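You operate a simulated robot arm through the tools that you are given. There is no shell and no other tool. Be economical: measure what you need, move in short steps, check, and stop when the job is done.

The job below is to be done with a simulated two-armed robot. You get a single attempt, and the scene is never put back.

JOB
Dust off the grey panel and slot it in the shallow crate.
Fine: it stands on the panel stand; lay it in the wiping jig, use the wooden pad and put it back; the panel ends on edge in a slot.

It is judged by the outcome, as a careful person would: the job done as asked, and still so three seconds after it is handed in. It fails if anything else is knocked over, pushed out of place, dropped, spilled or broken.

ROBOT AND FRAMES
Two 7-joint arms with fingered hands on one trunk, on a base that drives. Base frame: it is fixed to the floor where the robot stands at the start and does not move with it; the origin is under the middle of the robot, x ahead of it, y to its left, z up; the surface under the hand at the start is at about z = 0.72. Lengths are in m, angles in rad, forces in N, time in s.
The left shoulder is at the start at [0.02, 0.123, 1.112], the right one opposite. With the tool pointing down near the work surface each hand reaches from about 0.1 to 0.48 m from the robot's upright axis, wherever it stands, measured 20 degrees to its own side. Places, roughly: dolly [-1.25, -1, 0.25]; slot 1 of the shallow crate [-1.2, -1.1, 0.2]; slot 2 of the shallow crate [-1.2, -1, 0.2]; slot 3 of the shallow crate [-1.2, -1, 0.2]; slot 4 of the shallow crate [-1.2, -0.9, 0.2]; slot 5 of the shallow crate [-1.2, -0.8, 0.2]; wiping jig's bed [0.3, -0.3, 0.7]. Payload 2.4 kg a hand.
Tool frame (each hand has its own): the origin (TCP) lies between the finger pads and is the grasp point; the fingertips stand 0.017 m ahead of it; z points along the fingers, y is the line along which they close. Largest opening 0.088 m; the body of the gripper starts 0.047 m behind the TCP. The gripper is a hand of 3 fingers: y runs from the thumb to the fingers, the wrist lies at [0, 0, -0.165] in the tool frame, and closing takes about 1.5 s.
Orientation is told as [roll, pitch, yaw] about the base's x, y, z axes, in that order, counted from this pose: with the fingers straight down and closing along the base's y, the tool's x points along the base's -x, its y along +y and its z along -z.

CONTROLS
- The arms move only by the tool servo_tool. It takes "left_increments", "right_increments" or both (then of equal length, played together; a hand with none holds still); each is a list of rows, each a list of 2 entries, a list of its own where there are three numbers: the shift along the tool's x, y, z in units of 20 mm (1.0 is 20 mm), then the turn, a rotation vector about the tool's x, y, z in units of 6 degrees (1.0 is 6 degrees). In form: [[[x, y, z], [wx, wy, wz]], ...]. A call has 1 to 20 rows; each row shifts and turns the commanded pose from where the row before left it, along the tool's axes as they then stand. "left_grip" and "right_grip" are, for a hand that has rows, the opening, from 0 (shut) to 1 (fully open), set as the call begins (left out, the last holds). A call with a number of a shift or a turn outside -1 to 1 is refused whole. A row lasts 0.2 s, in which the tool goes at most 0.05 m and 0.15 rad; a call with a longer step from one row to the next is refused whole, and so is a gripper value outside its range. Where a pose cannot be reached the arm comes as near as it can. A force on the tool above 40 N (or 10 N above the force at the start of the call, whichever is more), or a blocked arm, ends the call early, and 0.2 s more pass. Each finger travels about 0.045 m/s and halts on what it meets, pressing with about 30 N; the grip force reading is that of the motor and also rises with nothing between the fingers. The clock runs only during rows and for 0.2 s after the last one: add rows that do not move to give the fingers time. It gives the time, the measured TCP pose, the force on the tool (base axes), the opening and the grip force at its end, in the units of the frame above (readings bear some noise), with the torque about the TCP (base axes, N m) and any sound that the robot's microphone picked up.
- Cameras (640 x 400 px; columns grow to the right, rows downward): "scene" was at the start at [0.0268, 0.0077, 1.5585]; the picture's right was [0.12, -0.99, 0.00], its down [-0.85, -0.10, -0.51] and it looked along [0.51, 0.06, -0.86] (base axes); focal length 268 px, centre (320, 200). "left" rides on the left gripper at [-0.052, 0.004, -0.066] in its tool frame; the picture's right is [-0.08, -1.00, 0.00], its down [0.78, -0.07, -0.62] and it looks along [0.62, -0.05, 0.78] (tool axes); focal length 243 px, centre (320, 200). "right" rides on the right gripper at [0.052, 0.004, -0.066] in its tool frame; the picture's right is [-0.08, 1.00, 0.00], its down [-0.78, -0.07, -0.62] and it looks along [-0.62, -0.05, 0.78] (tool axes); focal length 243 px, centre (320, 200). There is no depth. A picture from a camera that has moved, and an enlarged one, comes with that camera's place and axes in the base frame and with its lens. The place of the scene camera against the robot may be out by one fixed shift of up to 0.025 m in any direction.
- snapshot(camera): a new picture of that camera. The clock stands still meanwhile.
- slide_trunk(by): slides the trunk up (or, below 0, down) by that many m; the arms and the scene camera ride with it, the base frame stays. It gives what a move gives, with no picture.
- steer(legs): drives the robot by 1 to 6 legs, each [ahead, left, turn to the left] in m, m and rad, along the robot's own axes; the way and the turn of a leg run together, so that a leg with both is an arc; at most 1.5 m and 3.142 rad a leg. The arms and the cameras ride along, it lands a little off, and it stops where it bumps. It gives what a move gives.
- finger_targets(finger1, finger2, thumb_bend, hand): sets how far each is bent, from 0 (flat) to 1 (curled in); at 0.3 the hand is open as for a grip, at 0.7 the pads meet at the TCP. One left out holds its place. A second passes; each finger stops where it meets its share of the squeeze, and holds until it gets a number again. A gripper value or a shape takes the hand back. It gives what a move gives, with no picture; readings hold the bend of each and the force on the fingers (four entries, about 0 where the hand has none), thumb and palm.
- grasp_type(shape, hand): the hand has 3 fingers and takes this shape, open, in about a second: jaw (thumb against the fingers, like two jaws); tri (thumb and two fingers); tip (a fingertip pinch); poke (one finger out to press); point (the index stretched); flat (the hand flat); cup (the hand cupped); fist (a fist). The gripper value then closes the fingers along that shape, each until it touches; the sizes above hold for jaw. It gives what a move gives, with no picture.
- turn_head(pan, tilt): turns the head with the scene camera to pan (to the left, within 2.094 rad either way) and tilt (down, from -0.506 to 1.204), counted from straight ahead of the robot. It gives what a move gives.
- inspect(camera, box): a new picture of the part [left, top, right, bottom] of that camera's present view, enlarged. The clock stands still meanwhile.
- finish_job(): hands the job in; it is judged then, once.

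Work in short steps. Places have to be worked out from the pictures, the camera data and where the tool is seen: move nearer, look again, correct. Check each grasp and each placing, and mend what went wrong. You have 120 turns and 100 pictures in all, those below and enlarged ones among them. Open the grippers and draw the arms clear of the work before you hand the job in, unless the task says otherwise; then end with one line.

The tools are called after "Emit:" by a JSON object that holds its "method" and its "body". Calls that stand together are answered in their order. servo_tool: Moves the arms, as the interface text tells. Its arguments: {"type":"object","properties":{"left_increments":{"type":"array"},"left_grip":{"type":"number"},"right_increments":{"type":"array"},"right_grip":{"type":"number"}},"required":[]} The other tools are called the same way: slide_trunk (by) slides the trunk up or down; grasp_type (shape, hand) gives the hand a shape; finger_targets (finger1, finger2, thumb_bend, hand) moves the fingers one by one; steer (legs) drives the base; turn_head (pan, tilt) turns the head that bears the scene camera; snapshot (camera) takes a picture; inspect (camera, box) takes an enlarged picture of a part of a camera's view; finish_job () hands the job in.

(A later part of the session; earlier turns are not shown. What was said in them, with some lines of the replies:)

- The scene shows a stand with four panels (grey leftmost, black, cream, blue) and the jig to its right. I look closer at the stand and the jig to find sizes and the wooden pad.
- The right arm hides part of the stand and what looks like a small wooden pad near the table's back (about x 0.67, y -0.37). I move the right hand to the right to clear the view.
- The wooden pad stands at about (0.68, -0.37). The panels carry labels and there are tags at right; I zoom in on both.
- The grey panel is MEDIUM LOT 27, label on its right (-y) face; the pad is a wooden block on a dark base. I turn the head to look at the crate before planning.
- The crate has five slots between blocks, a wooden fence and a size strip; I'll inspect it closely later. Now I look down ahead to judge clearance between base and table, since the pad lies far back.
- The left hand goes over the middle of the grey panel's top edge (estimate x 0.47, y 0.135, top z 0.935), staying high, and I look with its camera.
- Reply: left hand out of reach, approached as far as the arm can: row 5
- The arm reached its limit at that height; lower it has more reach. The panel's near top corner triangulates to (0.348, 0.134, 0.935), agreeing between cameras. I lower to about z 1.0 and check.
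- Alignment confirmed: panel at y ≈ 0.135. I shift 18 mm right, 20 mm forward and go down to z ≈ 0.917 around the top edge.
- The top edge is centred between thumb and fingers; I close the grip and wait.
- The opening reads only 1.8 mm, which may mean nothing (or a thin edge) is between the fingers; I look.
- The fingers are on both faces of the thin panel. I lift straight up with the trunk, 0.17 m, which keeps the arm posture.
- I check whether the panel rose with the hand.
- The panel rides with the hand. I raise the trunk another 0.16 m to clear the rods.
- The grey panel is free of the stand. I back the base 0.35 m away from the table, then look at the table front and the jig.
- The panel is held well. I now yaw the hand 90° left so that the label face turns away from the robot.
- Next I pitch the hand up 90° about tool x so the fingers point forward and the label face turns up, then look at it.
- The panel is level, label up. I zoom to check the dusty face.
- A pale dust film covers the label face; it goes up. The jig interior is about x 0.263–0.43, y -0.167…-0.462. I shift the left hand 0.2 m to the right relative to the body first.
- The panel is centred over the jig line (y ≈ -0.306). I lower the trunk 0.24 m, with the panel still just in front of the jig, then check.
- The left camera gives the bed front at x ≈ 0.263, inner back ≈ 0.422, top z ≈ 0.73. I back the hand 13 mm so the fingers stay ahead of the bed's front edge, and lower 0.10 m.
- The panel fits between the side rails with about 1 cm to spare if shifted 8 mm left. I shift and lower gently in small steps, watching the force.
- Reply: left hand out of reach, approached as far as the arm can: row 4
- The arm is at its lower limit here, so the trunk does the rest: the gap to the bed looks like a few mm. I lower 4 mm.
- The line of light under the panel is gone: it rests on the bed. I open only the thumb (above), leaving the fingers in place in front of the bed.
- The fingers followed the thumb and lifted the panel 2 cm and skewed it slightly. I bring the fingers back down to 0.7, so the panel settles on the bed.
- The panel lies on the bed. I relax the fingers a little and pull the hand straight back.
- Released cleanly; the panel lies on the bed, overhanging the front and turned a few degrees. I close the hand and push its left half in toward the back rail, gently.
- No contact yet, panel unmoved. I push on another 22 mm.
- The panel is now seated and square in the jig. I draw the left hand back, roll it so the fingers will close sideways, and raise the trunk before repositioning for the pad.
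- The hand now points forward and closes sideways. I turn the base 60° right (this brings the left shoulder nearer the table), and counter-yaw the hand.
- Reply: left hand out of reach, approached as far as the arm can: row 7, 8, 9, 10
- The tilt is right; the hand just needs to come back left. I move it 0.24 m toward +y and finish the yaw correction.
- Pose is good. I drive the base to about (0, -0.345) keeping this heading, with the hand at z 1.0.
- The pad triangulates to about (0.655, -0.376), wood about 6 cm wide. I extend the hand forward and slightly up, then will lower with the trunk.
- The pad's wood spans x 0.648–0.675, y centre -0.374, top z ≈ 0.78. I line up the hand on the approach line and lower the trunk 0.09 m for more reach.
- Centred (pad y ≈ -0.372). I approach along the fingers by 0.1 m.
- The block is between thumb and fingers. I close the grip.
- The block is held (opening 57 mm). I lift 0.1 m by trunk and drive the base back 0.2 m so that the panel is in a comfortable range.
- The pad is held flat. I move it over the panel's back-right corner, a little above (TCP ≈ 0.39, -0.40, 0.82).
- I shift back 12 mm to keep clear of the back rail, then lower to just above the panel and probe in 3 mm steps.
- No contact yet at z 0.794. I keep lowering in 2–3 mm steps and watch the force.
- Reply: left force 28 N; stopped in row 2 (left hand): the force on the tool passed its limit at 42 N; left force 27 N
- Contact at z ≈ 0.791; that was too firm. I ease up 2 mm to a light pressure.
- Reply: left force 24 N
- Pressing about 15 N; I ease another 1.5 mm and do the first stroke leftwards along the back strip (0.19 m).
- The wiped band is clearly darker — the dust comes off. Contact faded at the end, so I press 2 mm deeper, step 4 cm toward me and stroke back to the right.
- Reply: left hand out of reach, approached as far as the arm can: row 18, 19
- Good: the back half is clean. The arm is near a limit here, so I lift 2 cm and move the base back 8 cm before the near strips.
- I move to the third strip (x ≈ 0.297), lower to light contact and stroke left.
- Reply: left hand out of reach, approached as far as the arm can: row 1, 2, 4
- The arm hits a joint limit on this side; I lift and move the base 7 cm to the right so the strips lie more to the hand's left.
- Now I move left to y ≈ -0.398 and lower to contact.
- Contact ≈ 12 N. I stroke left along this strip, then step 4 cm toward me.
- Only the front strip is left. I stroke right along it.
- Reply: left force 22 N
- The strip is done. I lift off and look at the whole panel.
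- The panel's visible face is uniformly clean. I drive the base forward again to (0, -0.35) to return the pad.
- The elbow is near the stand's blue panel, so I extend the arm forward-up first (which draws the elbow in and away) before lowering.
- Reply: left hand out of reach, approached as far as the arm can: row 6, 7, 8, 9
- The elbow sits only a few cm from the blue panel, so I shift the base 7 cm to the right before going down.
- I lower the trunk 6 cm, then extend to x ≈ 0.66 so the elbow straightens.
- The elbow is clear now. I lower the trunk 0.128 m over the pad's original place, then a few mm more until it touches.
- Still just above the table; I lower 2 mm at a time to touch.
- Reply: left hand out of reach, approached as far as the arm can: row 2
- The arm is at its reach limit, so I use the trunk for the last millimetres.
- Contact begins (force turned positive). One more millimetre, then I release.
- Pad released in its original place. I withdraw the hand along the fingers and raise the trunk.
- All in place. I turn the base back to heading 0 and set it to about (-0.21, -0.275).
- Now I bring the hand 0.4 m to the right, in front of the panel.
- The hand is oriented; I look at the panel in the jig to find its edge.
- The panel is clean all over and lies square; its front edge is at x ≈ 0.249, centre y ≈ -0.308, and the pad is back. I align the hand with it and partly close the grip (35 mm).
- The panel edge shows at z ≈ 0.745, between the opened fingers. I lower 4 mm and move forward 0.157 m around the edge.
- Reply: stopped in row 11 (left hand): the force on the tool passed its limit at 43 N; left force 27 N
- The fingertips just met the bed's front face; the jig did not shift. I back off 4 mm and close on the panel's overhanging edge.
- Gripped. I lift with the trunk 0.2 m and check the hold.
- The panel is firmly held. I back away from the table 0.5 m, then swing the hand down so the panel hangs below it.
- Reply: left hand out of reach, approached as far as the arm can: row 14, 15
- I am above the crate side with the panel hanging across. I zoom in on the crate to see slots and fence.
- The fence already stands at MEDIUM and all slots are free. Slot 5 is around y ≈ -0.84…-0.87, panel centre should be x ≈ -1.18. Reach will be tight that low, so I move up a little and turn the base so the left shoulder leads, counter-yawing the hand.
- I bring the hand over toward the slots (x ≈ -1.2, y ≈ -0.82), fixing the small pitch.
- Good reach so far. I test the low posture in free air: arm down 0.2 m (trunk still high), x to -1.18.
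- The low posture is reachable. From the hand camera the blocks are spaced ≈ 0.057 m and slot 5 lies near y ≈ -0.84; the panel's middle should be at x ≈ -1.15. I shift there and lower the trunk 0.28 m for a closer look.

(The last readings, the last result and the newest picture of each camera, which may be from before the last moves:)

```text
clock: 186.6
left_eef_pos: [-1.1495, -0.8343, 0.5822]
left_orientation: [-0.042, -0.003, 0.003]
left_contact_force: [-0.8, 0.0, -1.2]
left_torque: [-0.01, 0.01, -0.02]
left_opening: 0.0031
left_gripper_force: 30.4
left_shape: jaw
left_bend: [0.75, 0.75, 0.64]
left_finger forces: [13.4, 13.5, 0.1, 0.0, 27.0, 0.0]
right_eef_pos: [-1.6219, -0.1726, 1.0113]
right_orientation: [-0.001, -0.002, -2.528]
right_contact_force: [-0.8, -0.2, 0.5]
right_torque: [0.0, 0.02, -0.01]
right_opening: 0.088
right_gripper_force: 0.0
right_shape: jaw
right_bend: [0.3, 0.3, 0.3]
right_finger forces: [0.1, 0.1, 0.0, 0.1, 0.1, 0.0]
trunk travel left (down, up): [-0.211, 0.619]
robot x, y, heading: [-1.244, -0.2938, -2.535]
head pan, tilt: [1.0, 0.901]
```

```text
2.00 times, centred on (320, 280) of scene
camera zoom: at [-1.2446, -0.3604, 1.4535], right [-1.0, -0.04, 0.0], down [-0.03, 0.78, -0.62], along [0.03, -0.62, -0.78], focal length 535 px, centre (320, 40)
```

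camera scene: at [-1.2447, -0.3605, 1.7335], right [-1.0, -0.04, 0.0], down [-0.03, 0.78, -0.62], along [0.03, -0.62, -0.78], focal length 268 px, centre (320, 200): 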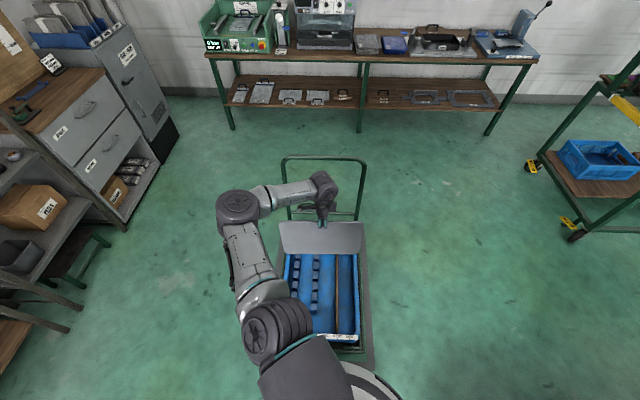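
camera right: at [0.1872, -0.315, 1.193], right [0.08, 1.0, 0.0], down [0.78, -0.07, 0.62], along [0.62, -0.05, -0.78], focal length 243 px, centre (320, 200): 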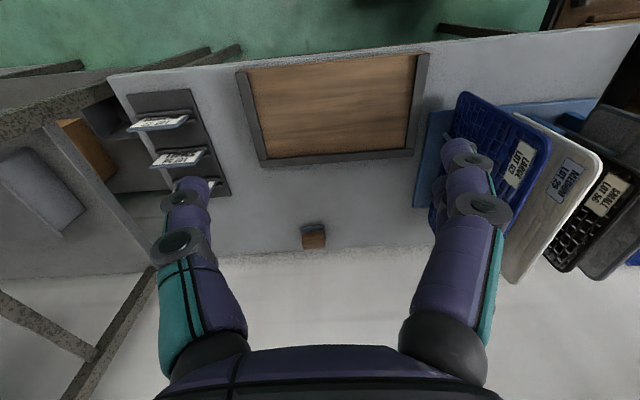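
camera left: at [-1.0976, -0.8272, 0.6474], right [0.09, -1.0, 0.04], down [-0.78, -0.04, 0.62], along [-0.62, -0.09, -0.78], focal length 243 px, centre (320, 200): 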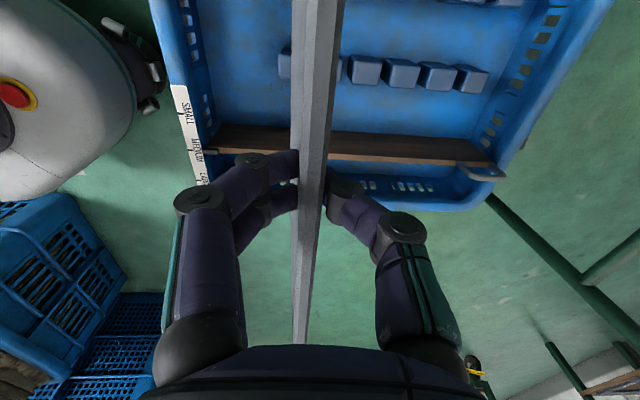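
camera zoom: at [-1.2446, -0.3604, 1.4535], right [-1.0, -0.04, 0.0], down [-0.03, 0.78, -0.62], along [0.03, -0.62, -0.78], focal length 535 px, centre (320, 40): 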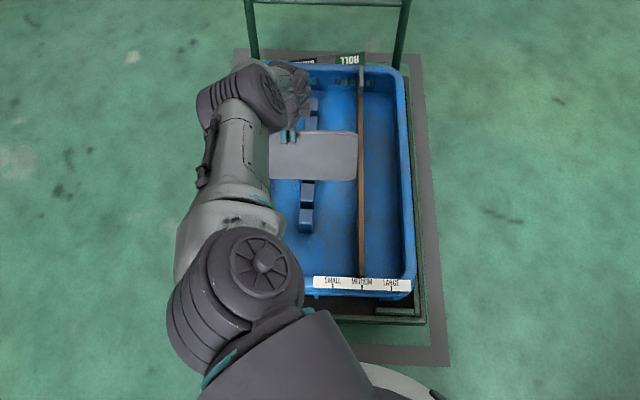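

Slots work out at y ≈ -0.837 (slot 5), -0.894, -0.95, -1.007, -1.063; the fence face is x ≈ -1.288 and the panel's far end is at -1.275, so it fits. I lower 0.10 m more and compare panel bottom with the blocks.

Emit:
{"method": "slide_trunk", "body": {"by": -0.1}}

Emit:
{"method": "inspect", "body": {"camera": "scene", "box": [270, 210, 380, 310]}}

Emit:
{"method": "snapshot", "body": {"camera": "left"}}

```text
clock: 187.9
left_eef_pos: [-1.1485, -0.8351, 0.4809]
left_orientation: [-0.044, -0.003, 0.001]
left_contact_force: [-0.1, -1.0, -1.4]
left_torque: [0.0, 0.0, 0.0]
left_opening: 0.0027
left_gripper_force: 29.9
left_shape: jaw
left_bend: [0.75, 0.75, 0.64]
left_finger forces: [13.4, 13.5, 0.1, 0.0, 27.0, 0.1]
right_eef_pos: [-1.623, -0.1719, 0.9126]
right_orientation: [0.0, 0.001, -2.529]
right_contact_force: [-0.3, -1.3, 0.1]
right_torque: [-0.04, -0.01, 0.02]
right_opening: 0.0877
right_gripper_force: 0.1
right_shape: jaw
right_bend: [0.3, 0.3, 0.3]
right_finger forces: [0.1, 0.0, 0.1, 0.0, 0.0, 0.0]
trunk travel left (down, up): [-0.111, 0.719]
robot x, y, heading: [-1.2448, -0.297, -2.528]
head pan, tilt: [1.0, 0.901]
```

```text
4.00 times, centred on (325, 260) of scene
camera zoom: at [-1.2446, -0.3604, 1.3535], right [-1.0, -0.04, 0.0], down [-0.03, 0.78, -0.62], along [0.03, -0.62, -0.78], focal length 1070 px, centre (300, -40)
```

zoom: 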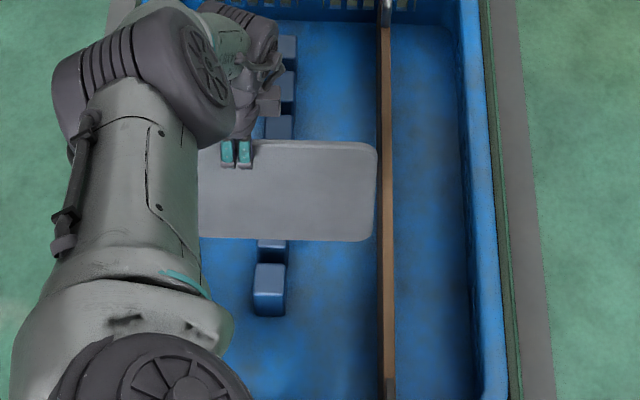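

```text
13 pictures are left
camera left: at [-1.0976, -0.8272, 0.5474], right [0.09, -1.0, 0.04], down [-0.78, -0.04, 0.62], along [-0.62, -0.09, -0.78], focal length 243 px, centre (320, 200)
```

left: 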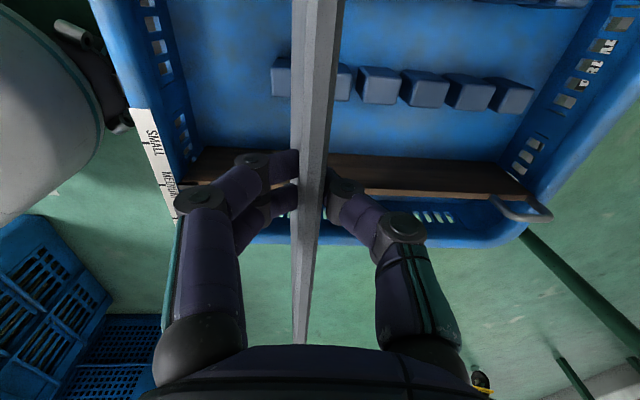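

The panel's bottom leans about 15 mm toward +y (bottom y ≈ -0.82, slot centre ≈ -0.835). I roll the hand by 0.08 rad to make the panel vertical, which also puts the bottom over the slot, then look.

Emit:
{"method": "servo_tool", "body": {"left_increments": [[[0, -0.05, 0], [0.4, 0, 0]], [[0, -0.05, 0], [0.38, 0, 0]], [[0, 0, 0], [0, 0, 0]]]}}

Emit:
{"method": "slide_trunk", "body": {"by": -0.03}}

Emit:
{"method": "snapshot", "body": {"camera": "left"}}

Emit:
{"method": "inspect", "body": {"camera": "scene", "box": [290, 200, 370, 310]}}

```text
clock: 188.8
left_eef_pos: [-1.1497, -0.8361, 0.482]
left_orientation: [-0.126, -0.001, 0.003]
left_contact_force: [0.6, 0.1, -1.9]
left_torque: [0.03, 0.0, 0.04]
left_opening: 0.0032
left_gripper_force: 29.9
left_shape: jaw
left_bend: [0.75, 0.75, 0.64]
left_finger forces: [13.4, 13.6, 0.0, 0.1, 27.0, 0.1]
right_eef_pos: [-1.6216, -0.1728, 0.911]
right_orientation: [-0.001, -0.001, -2.529]
right_contact_force: [0.2, 0.9, -0.3]
right_torque: [-0.03, 0.02, 0.0]
right_opening: 0.0881
right_gripper_force: 0.0
right_shape: jaw
right_bend: [0.3, 0.3, 0.3]
right_finger forces: [0.0, 0.0, 0.0, 0.0, 0.0, 0.0]
trunk travel left (down, up): [-0.111, 0.719]
robot x, y, heading: [-1.241, -0.2956, -2.533]
head pan, tilt: [1.0, 0.901]
```

```text
clock: 189.5
left_eef_pos: [-1.1494, -0.8366, 0.452]
left_orientation: [-0.126, -0.003, 0.004]
left_contact_force: [-0.2, 0.0, -2.1]
left_torque: [0.0, 0.02, -0.04]
left_opening: 0.0032
left_gripper_force: 29.9
left_shape: jaw
left_bend: [0.75, 0.75, 0.64]
left_finger forces: [13.5, 13.5, 0.0, 0.1, 26.9, 0.1]
right_eef_pos: [-1.621, -0.1735, 0.8811]
right_orientation: [0.001, -0.001, -2.529]
right_contact_force: [0.1, -0.3, -0.4]
right_torque: [0.0, 0.0, 0.03]
right_opening: 0.0879
right_gripper_force: 0.3
right_shape: jaw
right_bend: [0.3, 0.3, 0.3]
right_finger forces: [0.1, 0.0, 0.1, 0.0, 0.0, 0.1]
trunk travel left (down, up): [-0.081, 0.749]
robot x, y, heading: [-1.2447, -0.2966, -2.527]
head pan, tilt: [1.0, 0.901]
```

```text
12 pictures are left
camera left: at [-1.0977, -0.8237, 0.5167], right [0.09, -0.99, 0.12], down [-0.78, 0.01, 0.62], along [-0.62, -0.15, -0.77], focal length 243 px, centre (320, 200)
```

left: 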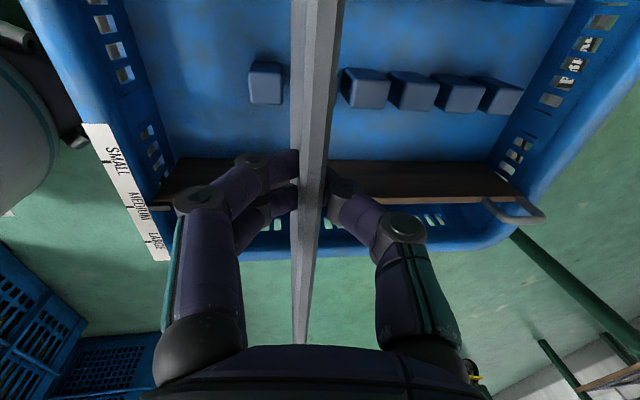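

```text
3.64 times, centred on (330, 255) of scene
camera zoom: at [-1.2446, -0.3604, 1.3234], right [-1.0, -0.04, 0.0], down [-0.03, 0.78, -0.62], along [0.03, -0.62, -0.78], focal length 973 px, centre (284, 0)
```

zoom: 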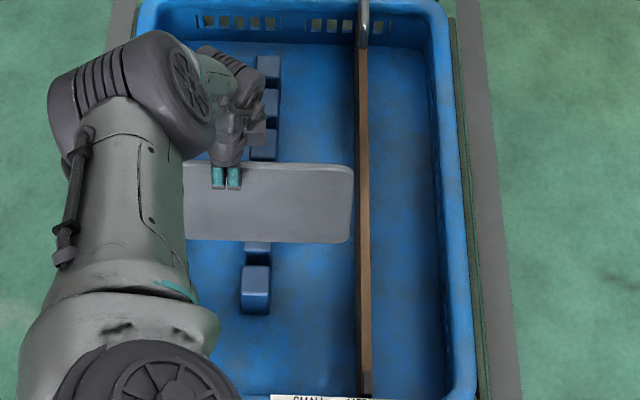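

Panel bottom now is at y ≈ -0.835, matching the slot centre. I lower in small steps, watching forces.

Emit:
{"method": "slide_trunk", "body": {"by": -0.03}}

Emit:
{"method": "inspect", "body": {"camera": "scene", "box": [290, 200, 370, 310]}}

```text
clock: 190.2
left_eef_pos: [-1.149, -0.8358, 0.422]
left_orientation: [-0.128, -0.003, 0.002]
left_contact_force: [0.3, -0.3, -0.8]
left_torque: [0.0, -0.01, -0.04]
left_opening: 0.0029
left_gripper_force: 30.3
left_shape: jaw
left_bend: [0.75, 0.75, 0.64]
left_finger forces: [13.5, 13.5, 0.1, 0.0, 27.0, 0.0]
right_eef_pos: [-1.6233, -0.173, 0.8513]
right_orientation: [0.001, 0.0, -2.53]
right_contact_force: [0.1, -0.2, 0.1]
right_torque: [0.0, 0.01, 0.01]
right_opening: 0.088
right_gripper_force: 0.1
right_shape: jaw
right_bend: [0.3, 0.3, 0.3]
right_finger forces: [0.0, 0.0, 0.0, 0.0, 0.0, 0.0]
trunk travel left (down, up): [-0.051, 0.779]
robot x, y, heading: [-1.2435, -0.295, -2.532]
head pan, tilt: [1.0, 0.901]
```

```text
3.64 times, centred on (330, 255) of scene
camera zoom: at [-1.2446, -0.3604, 1.2934], right [-1.0, -0.04, 0.0], down [-0.03, 0.78, -0.62], along [0.03, -0.62, -0.78], focal length 973 px, centre (284, 0)
```

zoom: 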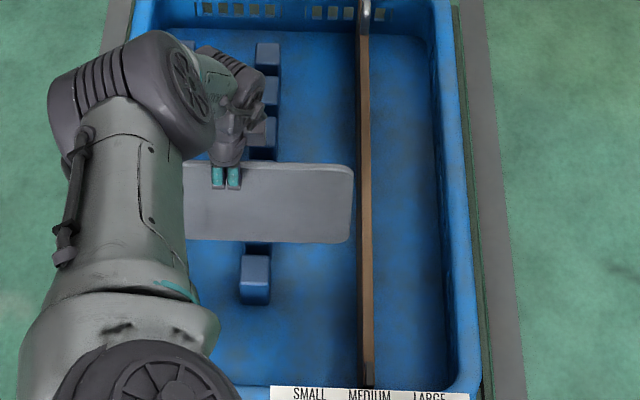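

The panel bottom is now right behind block 1, in line with the slot. I lower another 2 cm.

Emit:
{"method": "slide_trunk", "body": {"by": -0.02}}

Emit:
{"method": "slide_trunk", "body": {"by": -0.012}}

Emit:
{"method": "inspect", "body": {"camera": "scene", "box": [290, 200, 370, 310]}}

```text
clock: 190.9
left_eef_pos: [-1.1486, -0.8357, 0.402]
left_orientation: [-0.125, -0.003, 0.003]
left_contact_force: [0.4, 0.1, -2.3]
left_torque: [0.02, 0.03, 0.04]
left_opening: 0.003
left_gripper_force: 30.2
left_shape: jaw
left_bend: [0.75, 0.75, 0.64]
left_finger forces: [13.5, 13.5, 0.1, 0.1, 26.9, 0.1]
right_eef_pos: [-1.6235, -0.1717, 0.8313]
right_orientation: [0.0, -0.002, -2.526]
right_contact_force: [-0.4, 0.4, -0.3]
right_torque: [0.02, -0.01, 0.0]
right_opening: 0.088
right_gripper_force: 0.1
right_shape: jaw
right_bend: [0.3, 0.3, 0.3]
right_finger forces: [0.0, 0.0, 0.1, 0.0, 0.1, 0.0]
trunk travel left (down, up): [-0.031, 0.799]
robot x, y, heading: [-1.2446, -0.2946, -2.53]
head pan, tilt: [1.0, 0.901]
```

```text
clock: 191.5
left_eef_pos: [-1.1491, -0.8362, 0.3902]
left_orientation: [-0.126, -0.002, 0.003]
left_contact_force: [0.6, 0.2, -1.3]
left_torque: [0.0, -0.02, 0.0]
left_opening: 0.0032
left_gripper_force: 30.0
left_shape: jaw
left_bend: [0.75, 0.75, 0.64]
left_finger forces: [13.5, 13.5, 0.0, 0.0, 27.0, 0.0]
right_eef_pos: [-1.6231, -0.1733, 0.8189]
right_orientation: [0.001, -0.001, -2.529]
right_contact_force: [0.4, 0.3, -0.1]
right_torque: [0.01, 0.0, 0.01]
right_opening: 0.0878
right_gripper_force: 0.1
right_shape: jaw
right_bend: [0.3, 0.3, 0.3]
right_finger forces: [0.0, 0.0, 0.1, 0.0, 0.1, 0.0]
trunk travel left (down, up): [-0.019, 0.811]
robot x, y, heading: [-1.243, -0.294, -2.531]
head pan, tilt: [1.0, 0.901]
```

```text
3.64 times, centred on (330, 255) of scene
camera zoom: at [-1.2446, -0.3604, 1.2614], right [-1.0, -0.04, 0.0], down [-0.03, 0.78, -0.62], along [0.03, -0.62, -0.78], focal length 973 px, centre (284, 0)
```

zoom: 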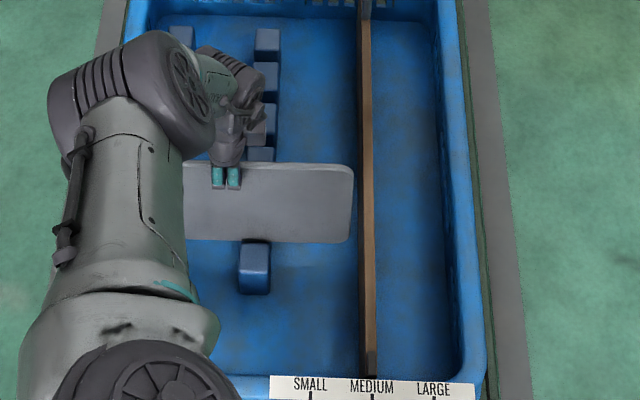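

No contact so far; block 1's back edge meets the panel line, so the panel is entering the slot. I use the remaining trunk travel.

Emit:
{"method": "slide_trunk", "body": {"by": -0.017}}

Emit:
{"method": "servo_tool", "body": {"left_increments": [[[0, 0.05, 0.4], [0, 0, 0]], [[0, 0.05, 0.4], [0, 0, 0]], [[0, 0, 0], [0, 0, 0]]]}}

Emit:
{"method": "inspect", "body": {"camera": "scene", "box": [290, 200, 370, 310]}}

```text
clock: 192.2
left_eef_pos: [-1.1488, -0.8357, 0.3723]
left_orientation: [-0.127, -0.002, 0.002]
left_contact_force: [-0.1, -0.1, -1.1]
left_torque: [-0.01, 0.04, -0.02]
left_opening: 0.0031
left_gripper_force: 29.9
left_shape: jaw
left_bend: [0.75, 0.75, 0.64]
left_finger forces: [13.5, 13.5, 0.1, 0.0, 27.0, 0.0]
right_eef_pos: [-1.6236, -0.1731, 0.8027]
right_orientation: [-0.001, -0.002, -2.528]
right_contact_force: [0.3, 0.7, -0.2]
right_torque: [-0.02, 0.02, 0.02]
right_opening: 0.0878
right_gripper_force: 0.1
right_shape: jaw
right_bend: [0.3, 0.3, 0.3]
right_finger forces: [0.1, 0.1, 0.0, 0.0, 0.1, 0.0]
trunk travel left (down, up): [-0.002, 0.828]
robot x, y, heading: [-1.2446, -0.2969, -2.525]
head pan, tilt: [1.0, 0.901]
```

```text
clock: 193.0
left_eef_pos: [-1.1488, -0.8349, 0.357]
left_orientation: [-0.126, -0.004, 0.002]
left_contact_force: [-0.3, 0.4, -1.0]
left_torque: [-0.02, -0.02, 0.01]
left_opening: 0.0031
left_gripper_force: 30.0
left_shape: jaw
left_bend: [0.75, 0.75, 0.64]
left_finger forces: [13.5, 13.5, 0.0, 0.0, 27.1, 0.1]
right_eef_pos: [-1.6232, -0.1734, 0.8034]
right_orientation: [0.0, -0.001, -2.527]
right_contact_force: [0.7, 0.5, 0.3]
right_torque: [-0.02, 0.02, -0.01]
right_opening: 0.088
right_gripper_force: 0.1
right_shape: jaw
right_bend: [0.3, 0.3, 0.3]
right_finger forces: [0.0, 0.0, 0.0, 0.0, 0.1, 0.0]
trunk travel left (down, up): [-0.002, 0.828]
robot x, y, heading: [-1.2432, -0.2994, -2.534]
head pan, tilt: [1.0, 0.901]
```

```text
3.64 times, centred on (330, 255) of scene
camera zoom: at [-1.2446, -0.3604, 1.2445], right [-1.0, -0.04, 0.0], down [-0.03, 0.78, -0.62], along [0.03, -0.62, -0.78], focal length 973 px, centre (284, 0)
```

zoom: 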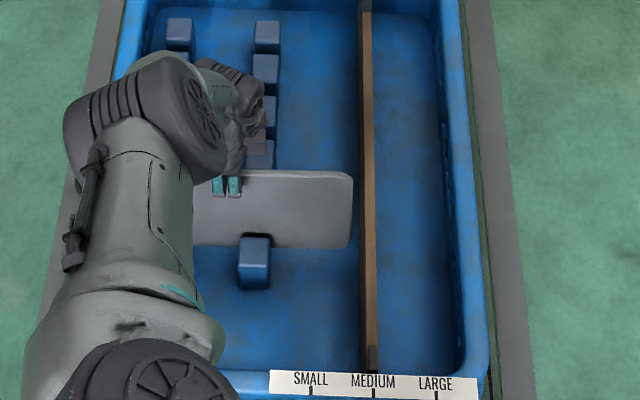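

Block 1 now stands in front of the panel's bottom edge: it's in slot 5. I keep lowering with the arm until it touches the floor.

Emit:
{"method": "servo_tool", "body": {"left_increments": [[[0, 0.03, 0.25], [0, 0, 0]], [[0, 0.02, 0.15], [0, 0, 0]], [[0, 0, 0], [0, 0, 0]]]}}

Emit:
{"method": "servo_tool", "body": {"left_increments": [[[0, 0.02, 0.15], [0, 0, 0]], [[0, 0.02, 0.1], [0, 0, 0]], [[0, 0, 0], [0, 0, 0]]]}}

```text
clock: 193.8
left_eef_pos: [-1.1497, -0.8367, 0.348]
left_orientation: [-0.127, -0.002, 0.002]
left_contact_force: [-0.5, 0.0, -0.9]
left_torque: [0.04, -0.01, 0.03]
left_opening: 0.003
left_gripper_force: 29.8
left_shape: jaw
left_bend: [0.75, 0.75, 0.64]
left_finger forces: [13.4, 13.5, 0.1, 0.1, 27.1, 0.0]
right_eef_pos: [-1.6233, -0.172, 0.802]
right_orientation: [0.001, 0.0, -2.528]
right_contact_force: [-0.7, -1.2, 0.1]
right_torque: [0.01, 0.03, 0.0]
right_opening: 0.088
right_gripper_force: 0.0
right_shape: jaw
right_bend: [0.3, 0.3, 0.3]
right_finger forces: [0.0, 0.0, 0.0, 0.1, 0.0, 0.0]
trunk travel left (down, up): [-0.002, 0.828]
robot x, y, heading: [-1.2414, -0.3001, -2.529]
head pan, tilt: [1.0, 0.901]
```

```text
clock: 194.6
left_eef_pos: [-1.1499, -0.837, 0.3431]
left_orientation: [-0.125, -0.002, 0.0]
left_contact_force: [-4.2, 0.0, 1.6]
left_torque: [-0.01, 0.03, 0.04]
left_opening: 0.0034
left_gripper_force: 30.3
left_shape: jaw
left_bend: [0.75, 0.75, 0.64]
left_finger forces: [13.7, 13.7, 0.1, 0.0, 27.2, 0.0]
right_eef_pos: [-1.6232, -0.1727, 0.8033]
right_orientation: [0.001, 0.0, -2.53]
right_contact_force: [0.4, 0.3, 0.3]
right_torque: [0.02, -0.01, 0.03]
right_opening: 0.0878
right_gripper_force: 0.0
right_shape: jaw
right_bend: [0.3, 0.3, 0.3]
right_finger forces: [0.1, 0.0, 0.0, 0.1, 0.0, 0.1]
trunk travel left (down, up): [-0.002, 0.828]
robot x, y, heading: [-1.2431, -0.2993, -2.53]
head pan, tilt: [1.0, 0.901]
```

A slight sideways force (-x 4 N) says the panel's +x end touches the sloping crate wall; I shift 6 mm toward the fence and continue down.

Emit:
{"method": "servo_tool", "body": {"left_increments": [[[0.3, 0, 0], [0, 0, 0]], [[0, 0.02, 0.12], [0, 0, 0]], [[0, 0, 0], [0, 0, 0]]]}}

Emit:
{"method": "servo_tool", "body": {"left_increments": [[[0, 0.01, 0.12], [0, 0, 0]], [[0, 0, 0], [0, 0, 0]]]}}

Emit:
{"method": "snapshot", "body": {"camera": "left"}}

```text
clock: 195.4
left_eef_pos: [-1.156, -0.8363, 0.3416]
left_orientation: [-0.126, -0.002, 0.001]
left_contact_force: [-0.3, 0.0, -1.5]
left_torque: [-0.01, -0.03, -0.04]
left_opening: 0.0031
left_gripper_force: 30.1
left_shape: jaw
left_bend: [0.75, 0.75, 0.64]
left_finger forces: [13.5, 13.5, 0.0, 0.0, 27.0, 0.1]
right_eef_pos: [-1.6225, -0.1719, 0.8028]
right_orientation: [0.001, 0.001, -2.528]
right_contact_force: [0.2, -0.3, -0.5]
right_torque: [0.0, 0.01, 0.01]
right_opening: 0.0877
right_gripper_force: 0.0
right_shape: jaw
right_bend: [0.3, 0.3, 0.3]
right_finger forces: [0.0, 0.0, 0.0, 0.0, 0.0, 0.0]
trunk travel left (down, up): [-0.002, 0.828]
robot x, y, heading: [-1.2438, -0.2977, -2.528]
head pan, tilt: [1.0, 0.901]
```

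```text
clock: 196.0
left_eef_pos: [-1.1558, -0.8366, 0.3396]
left_orientation: [-0.129, -0.001, 0.002]
left_contact_force: [-1.1, -0.2, 10.4]
left_torque: [0.04, 0.03, 0.0]
left_opening: 0.0032
left_gripper_force: 30.0
left_shape: jaw
left_bend: [0.76, 0.75, 0.64]
left_finger forces: [14.7, 14.3, 0.0, 0.0, 29.1, 0.1]
right_eef_pos: [-1.6226, -0.1732, 0.8026]
right_orientation: [0.0, -0.003, -2.528]
right_contact_force: [0.1, 0.1, 0.3]
right_torque: [-0.01, 0.05, -0.01]
right_opening: 0.0879
right_gripper_force: 0.1
right_shape: jaw
right_bend: [0.3, 0.3, 0.3]
right_finger forces: [0.1, 0.1, 0.0, 0.0, 0.1, 0.0]
trunk travel left (down, up): [-0.002, 0.828]
robot x, y, heading: [-1.2414, -0.2932, -2.53]
head pan, tilt: [1.0, 0.901]
```

```text
7 pictures are left
camera left: at [-1.1048, -0.8241, 0.4042], right [0.09, -0.99, 0.13], down [-0.78, 0.01, 0.62], along [-0.62, -0.15, -0.77], focal length 243 px, centre (320, 200)
```

left: 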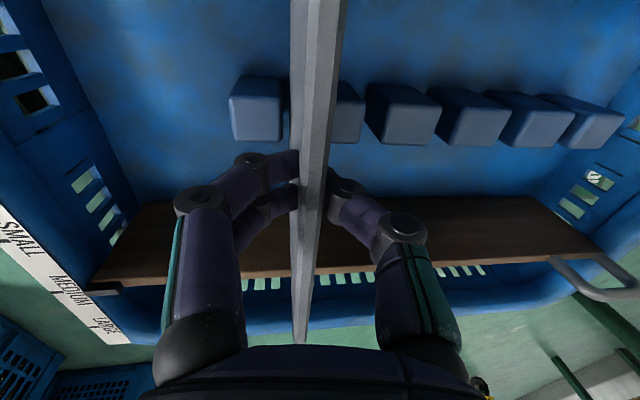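

Even vertical contact of 10 N: the panel stands on the crate floor between blocks 1 and 2. I open the fingers moderately and check.

Emit:
{"method": "servo_tool", "body": {"left_increments": [[[0, 0, -0.05], [0, 0, 0]], [[0, 0, 0], [0, 0, 0]], [[0, 0, 0], [0, 0, 0]], [[0, 0, 0], [0, 0, 0]], [[0, 0, 0], [0, 0, 0]]], "left_grip": 0.5}}

Emit:
{"method": "snapshot", "body": {"camera": "left"}}

```text
clock: 197.2
left_eef_pos: [-1.156, -0.8367, 0.3401]
left_orientation: [-0.124, -0.002, 0.003]
left_contact_force: [0.2, 0.5, -0.3]
left_torque: [0.0, -0.02, 0.01]
left_opening: 0.0437
left_gripper_force: 0.0
left_shape: jaw
left_bend: [0.73, 0.73, 0.7]
left_finger forces: [0.1, 0.1, 0.0, 0.0, 0.1, 0.1]
right_eef_pos: [-1.6232, -0.1715, 0.8018]
right_orientation: [-0.001, 0.001, -2.529]
right_contact_force: [0.0, -0.3, 0.6]
right_torque: [0.0, -0.01, -0.01]
right_opening: 0.0879
right_gripper_force: 0.2
right_shape: jaw
right_bend: [0.3, 0.3, 0.3]
right_finger forces: [0.0, 0.0, 0.0, 0.0, 0.0, 0.0]
trunk travel left (down, up): [-0.002, 0.828]
robot x, y, heading: [-1.245, -0.296, -2.528]
head pan, tilt: [1.0, 0.901]
```

```text
6 pictures are left
camera left: at [-1.1042, -0.8238, 0.4047], right [0.09, -0.99, 0.12], down [-0.78, 0.01, 0.62], along [-0.62, -0.15, -0.77], focal length 243 px, centre (320, 200)
```

left: 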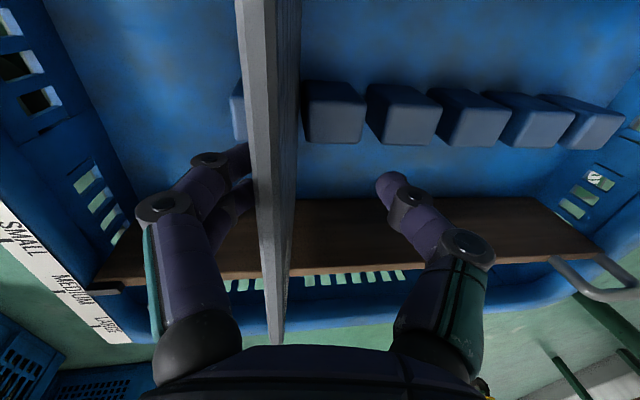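

The panel leans a little toward +y inside the slot. I open further so that it rests against the block by itself, then look.

Emit:
{"method": "servo_tool", "body": {"left_increments": [[[0, 0.4, 0], [0, 0, 0]], [[0, 0, 0], [0, 0, 0]], [[0, 0, 0], [0, 0, 0]], [[0, 0, 0], [0, 0, 0]]], "left_grip": 0.9}}

Emit:
{"method": "snapshot", "body": {"camera": "left"}}

```text
clock: 198.2
left_eef_pos: [-1.1559, -0.8278, 0.3389]
left_orientation: [-0.125, -0.002, 0.003]
left_contact_force: [0.0, 1.1, -0.1]
left_torque: [0.01, -0.01, 0.0]
left_opening: 0.0791
left_gripper_force: 0.0
left_shape: jaw
left_bend: [0.48, 0.48, 0.44]
left_finger forces: [0.0, 0.0, 0.0, 0.1, 0.0, 0.0]
right_eef_pos: [-1.6229, -0.1732, 0.8021]
right_orientation: [-0.001, -0.001, -2.528]
right_contact_force: [0.0, 0.0, -0.3]
right_torque: [-0.04, 0.0, 0.03]
right_opening: 0.0877
right_gripper_force: 0.1
right_shape: jaw
right_bend: [0.3, 0.3, 0.3]
right_finger forces: [0.0, 0.1, 0.0, 0.1, 0.0, 0.0]
trunk travel left (down, up): [-0.002, 0.828]
robot x, y, heading: [-1.2425, -0.2954, -2.529]
head pan, tilt: [1.0, 0.901]
```

```text
5 pictures are left
camera left: at [-1.1041, -0.8158, 0.4037], right [0.09, -0.99, 0.12], down [-0.78, 0.01, 0.62], along [-0.62, -0.15, -0.77], focal length 243 px, centre (320, 200)
```

left: 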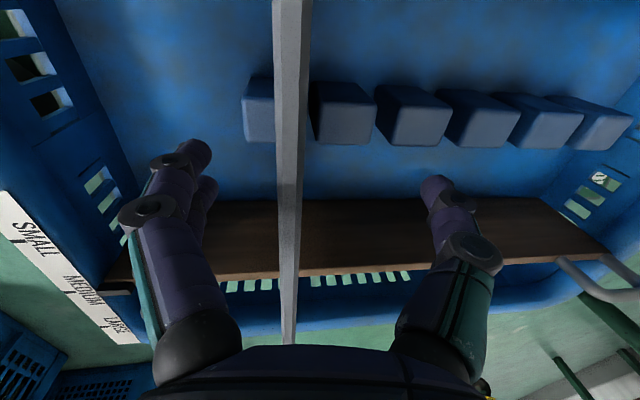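

The panel stands free between the opened fingers, touching neither. I raise the hand straight up and lift the trunk.

Emit:
{"method": "servo_tool", "body": {"left_increments": [[[0, -0.12, -0.95], [0, 0, 0]], [[0, -0.12, -0.95], [0, 0, 0]], [[0, -0.12, -0.95], [0, 0, 0]], [[0, -0.12, -0.95], [0, 0, 0]], [[0, 0, 0], [0, 0, 0]]], "left_grip": 1}}

Emit:
{"method": "slide_trunk", "body": {"by": 0.35}}

Emit:
{"method": "steer", "body": {"legs": [[-0.1, -0.15, 0]]}}

Emit:
{"method": "snapshot", "body": {"camera": "scene"}}

```text
clock: 199.4
left_eef_pos: [-1.156, -0.8265, 0.4158]
left_orientation: [-0.126, -0.003, 0.002]
left_contact_force: [0.5, 0.3, -0.3]
left_torque: [0.02, -0.02, 0.03]
left_opening: 0.0879
left_gripper_force: 0.2
left_shape: jaw
left_bend: [0.3, 0.3, 0.3]
left_finger forces: [0.0, 0.0, 0.0, 0.1, 0.0, 0.1]
right_eef_pos: [-1.6222, -0.1723, 0.8035]
right_orientation: [0.0, -0.001, -2.528]
right_contact_force: [0.3, 0.1, -0.2]
right_torque: [-0.04, 0.01, 0.0]
right_opening: 0.088
right_gripper_force: 0.1
right_shape: jaw
right_bend: [0.3, 0.3, 0.3]
right_finger forces: [0.1, 0.0, 0.0, 0.0, 0.1, 0.1]
trunk travel left (down, up): [-0.002, 0.828]
robot x, y, heading: [-1.2442, -0.2952, -2.526]
head pan, tilt: [1.0, 0.901]
```

```text
clock: 202.8
left_eef_pos: [-1.1551, -0.826, 0.766]
left_orientation: [-0.128, -0.001, 0.002]
left_contact_force: [0.6, 0.3, 0.1]
left_torque: [0.01, 0.03, -0.02]
left_opening: 0.0879
left_gripper_force: 0.1
left_shape: jaw
left_bend: [0.3, 0.3, 0.3]
left_finger forces: [0.0, 0.0, 0.0, 0.0, 0.1, 0.1]
right_eef_pos: [-1.6222, -0.172, 1.1522]
right_orientation: [0.0, -0.001, -2.528]
right_contact_force: [-0.8, -0.5, -0.3]
right_torque: [-0.04, 0.02, 0.01]
right_opening: 0.0879
right_gripper_force: 0.0
right_shape: jaw
right_bend: [0.3, 0.3, 0.3]
right_finger forces: [0.1, 0.0, 0.0, 0.0, 0.0, 0.0]
trunk travel left (down, up): [-0.352, 0.478]
robot x, y, heading: [-1.245, -0.2969, -2.525]
head pan, tilt: [1.0, 0.901]
```

```text
clock: 204.3
left_eef_pos: [-1.1611, -0.6422, 0.7658]
left_orientation: [-0.125, -0.001, 0.004]
left_contact_force: [0.6, -0.7, -1.1]
left_torque: [-0.02, -0.02, 0.0]
left_opening: 0.0881
left_gripper_force: 0.1
left_shape: jaw
left_bend: [0.3, 0.3, 0.3]
left_finger forces: [0.0, 0.0, 0.1, 0.1, 0.1, 0.0]
right_eef_pos: [-1.6296, 0.0108, 1.1528]
right_orientation: [-0.001, -0.002, -2.527]
right_contact_force: [-0.1, 0.2, 0.7]
right_torque: [-0.02, 0.02, -0.01]
right_opening: 0.0881
right_gripper_force: 0.2
right_shape: jaw
right_bend: [0.3, 0.3, 0.3]
right_finger forces: [0.0, 0.0, 0.0, 0.0, 0.0, 0.0]
trunk travel left (down, up): [-0.352, 0.478]
robot x, y, heading: [-1.2492, -0.1112, -2.527]
head pan, tilt: [1.0, 0.901]
```

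```text
4 pictures are left
camera scene: at [-1.2512, -0.1751, 1.5945], right [-1.0, -0.04, 0.0], down [-0.03, 0.78, -0.62], along [0.03, -0.62, -0.78], focal length 268 px, centre (320, 200)
```

scene: 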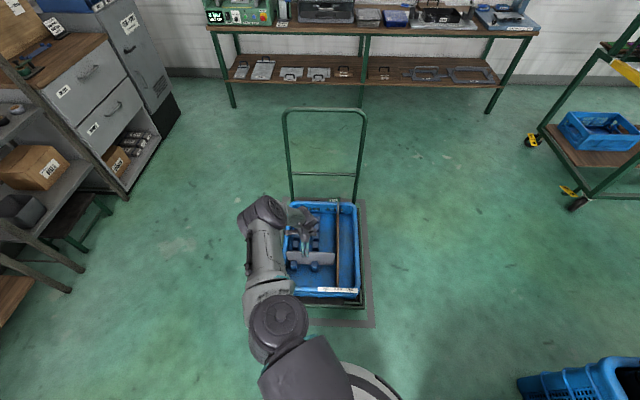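

I zoom in to verify the panel stands in the slot.

Emit:
{"method": "inspect", "body": {"camera": "scene", "box": [265, 190, 385, 310]}}

```text
3.33 times, centred on (325, 250) of scene
camera zoom: at [-1.2512, -0.1751, 1.5945], right [-1.0, -0.04, 0.0], down [-0.03, 0.78, -0.62], along [0.03, -0.62, -0.78], focal length 892 px, centre (303, 33)
```

zoom: 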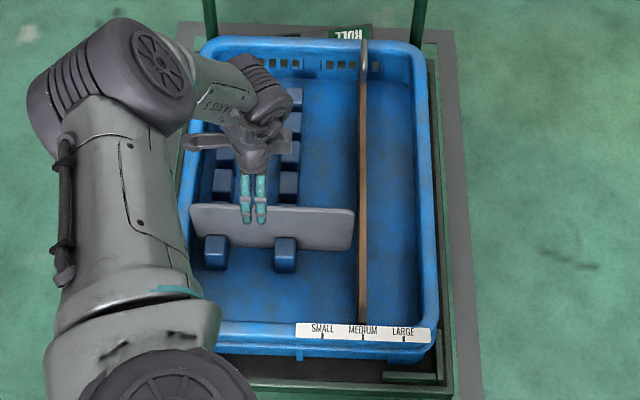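

The panel stands on edge in slot 5 between both block columns, the fence and dolly are undisturbed, the pad is back, and both hands are open and clear. I hand the job in.

Emit:
{"method": "finish_job", "body": {}}

```text
The job is handed in.
```

The grey panel (MEDIUM LOT 27) was laid in the jig and dusted on its label face with the wooden pad. It now stands on edge in slot 5 of the shallow crate. The pad is back in its place, the last pictures show nothing else disturbed, and the job is handed in.
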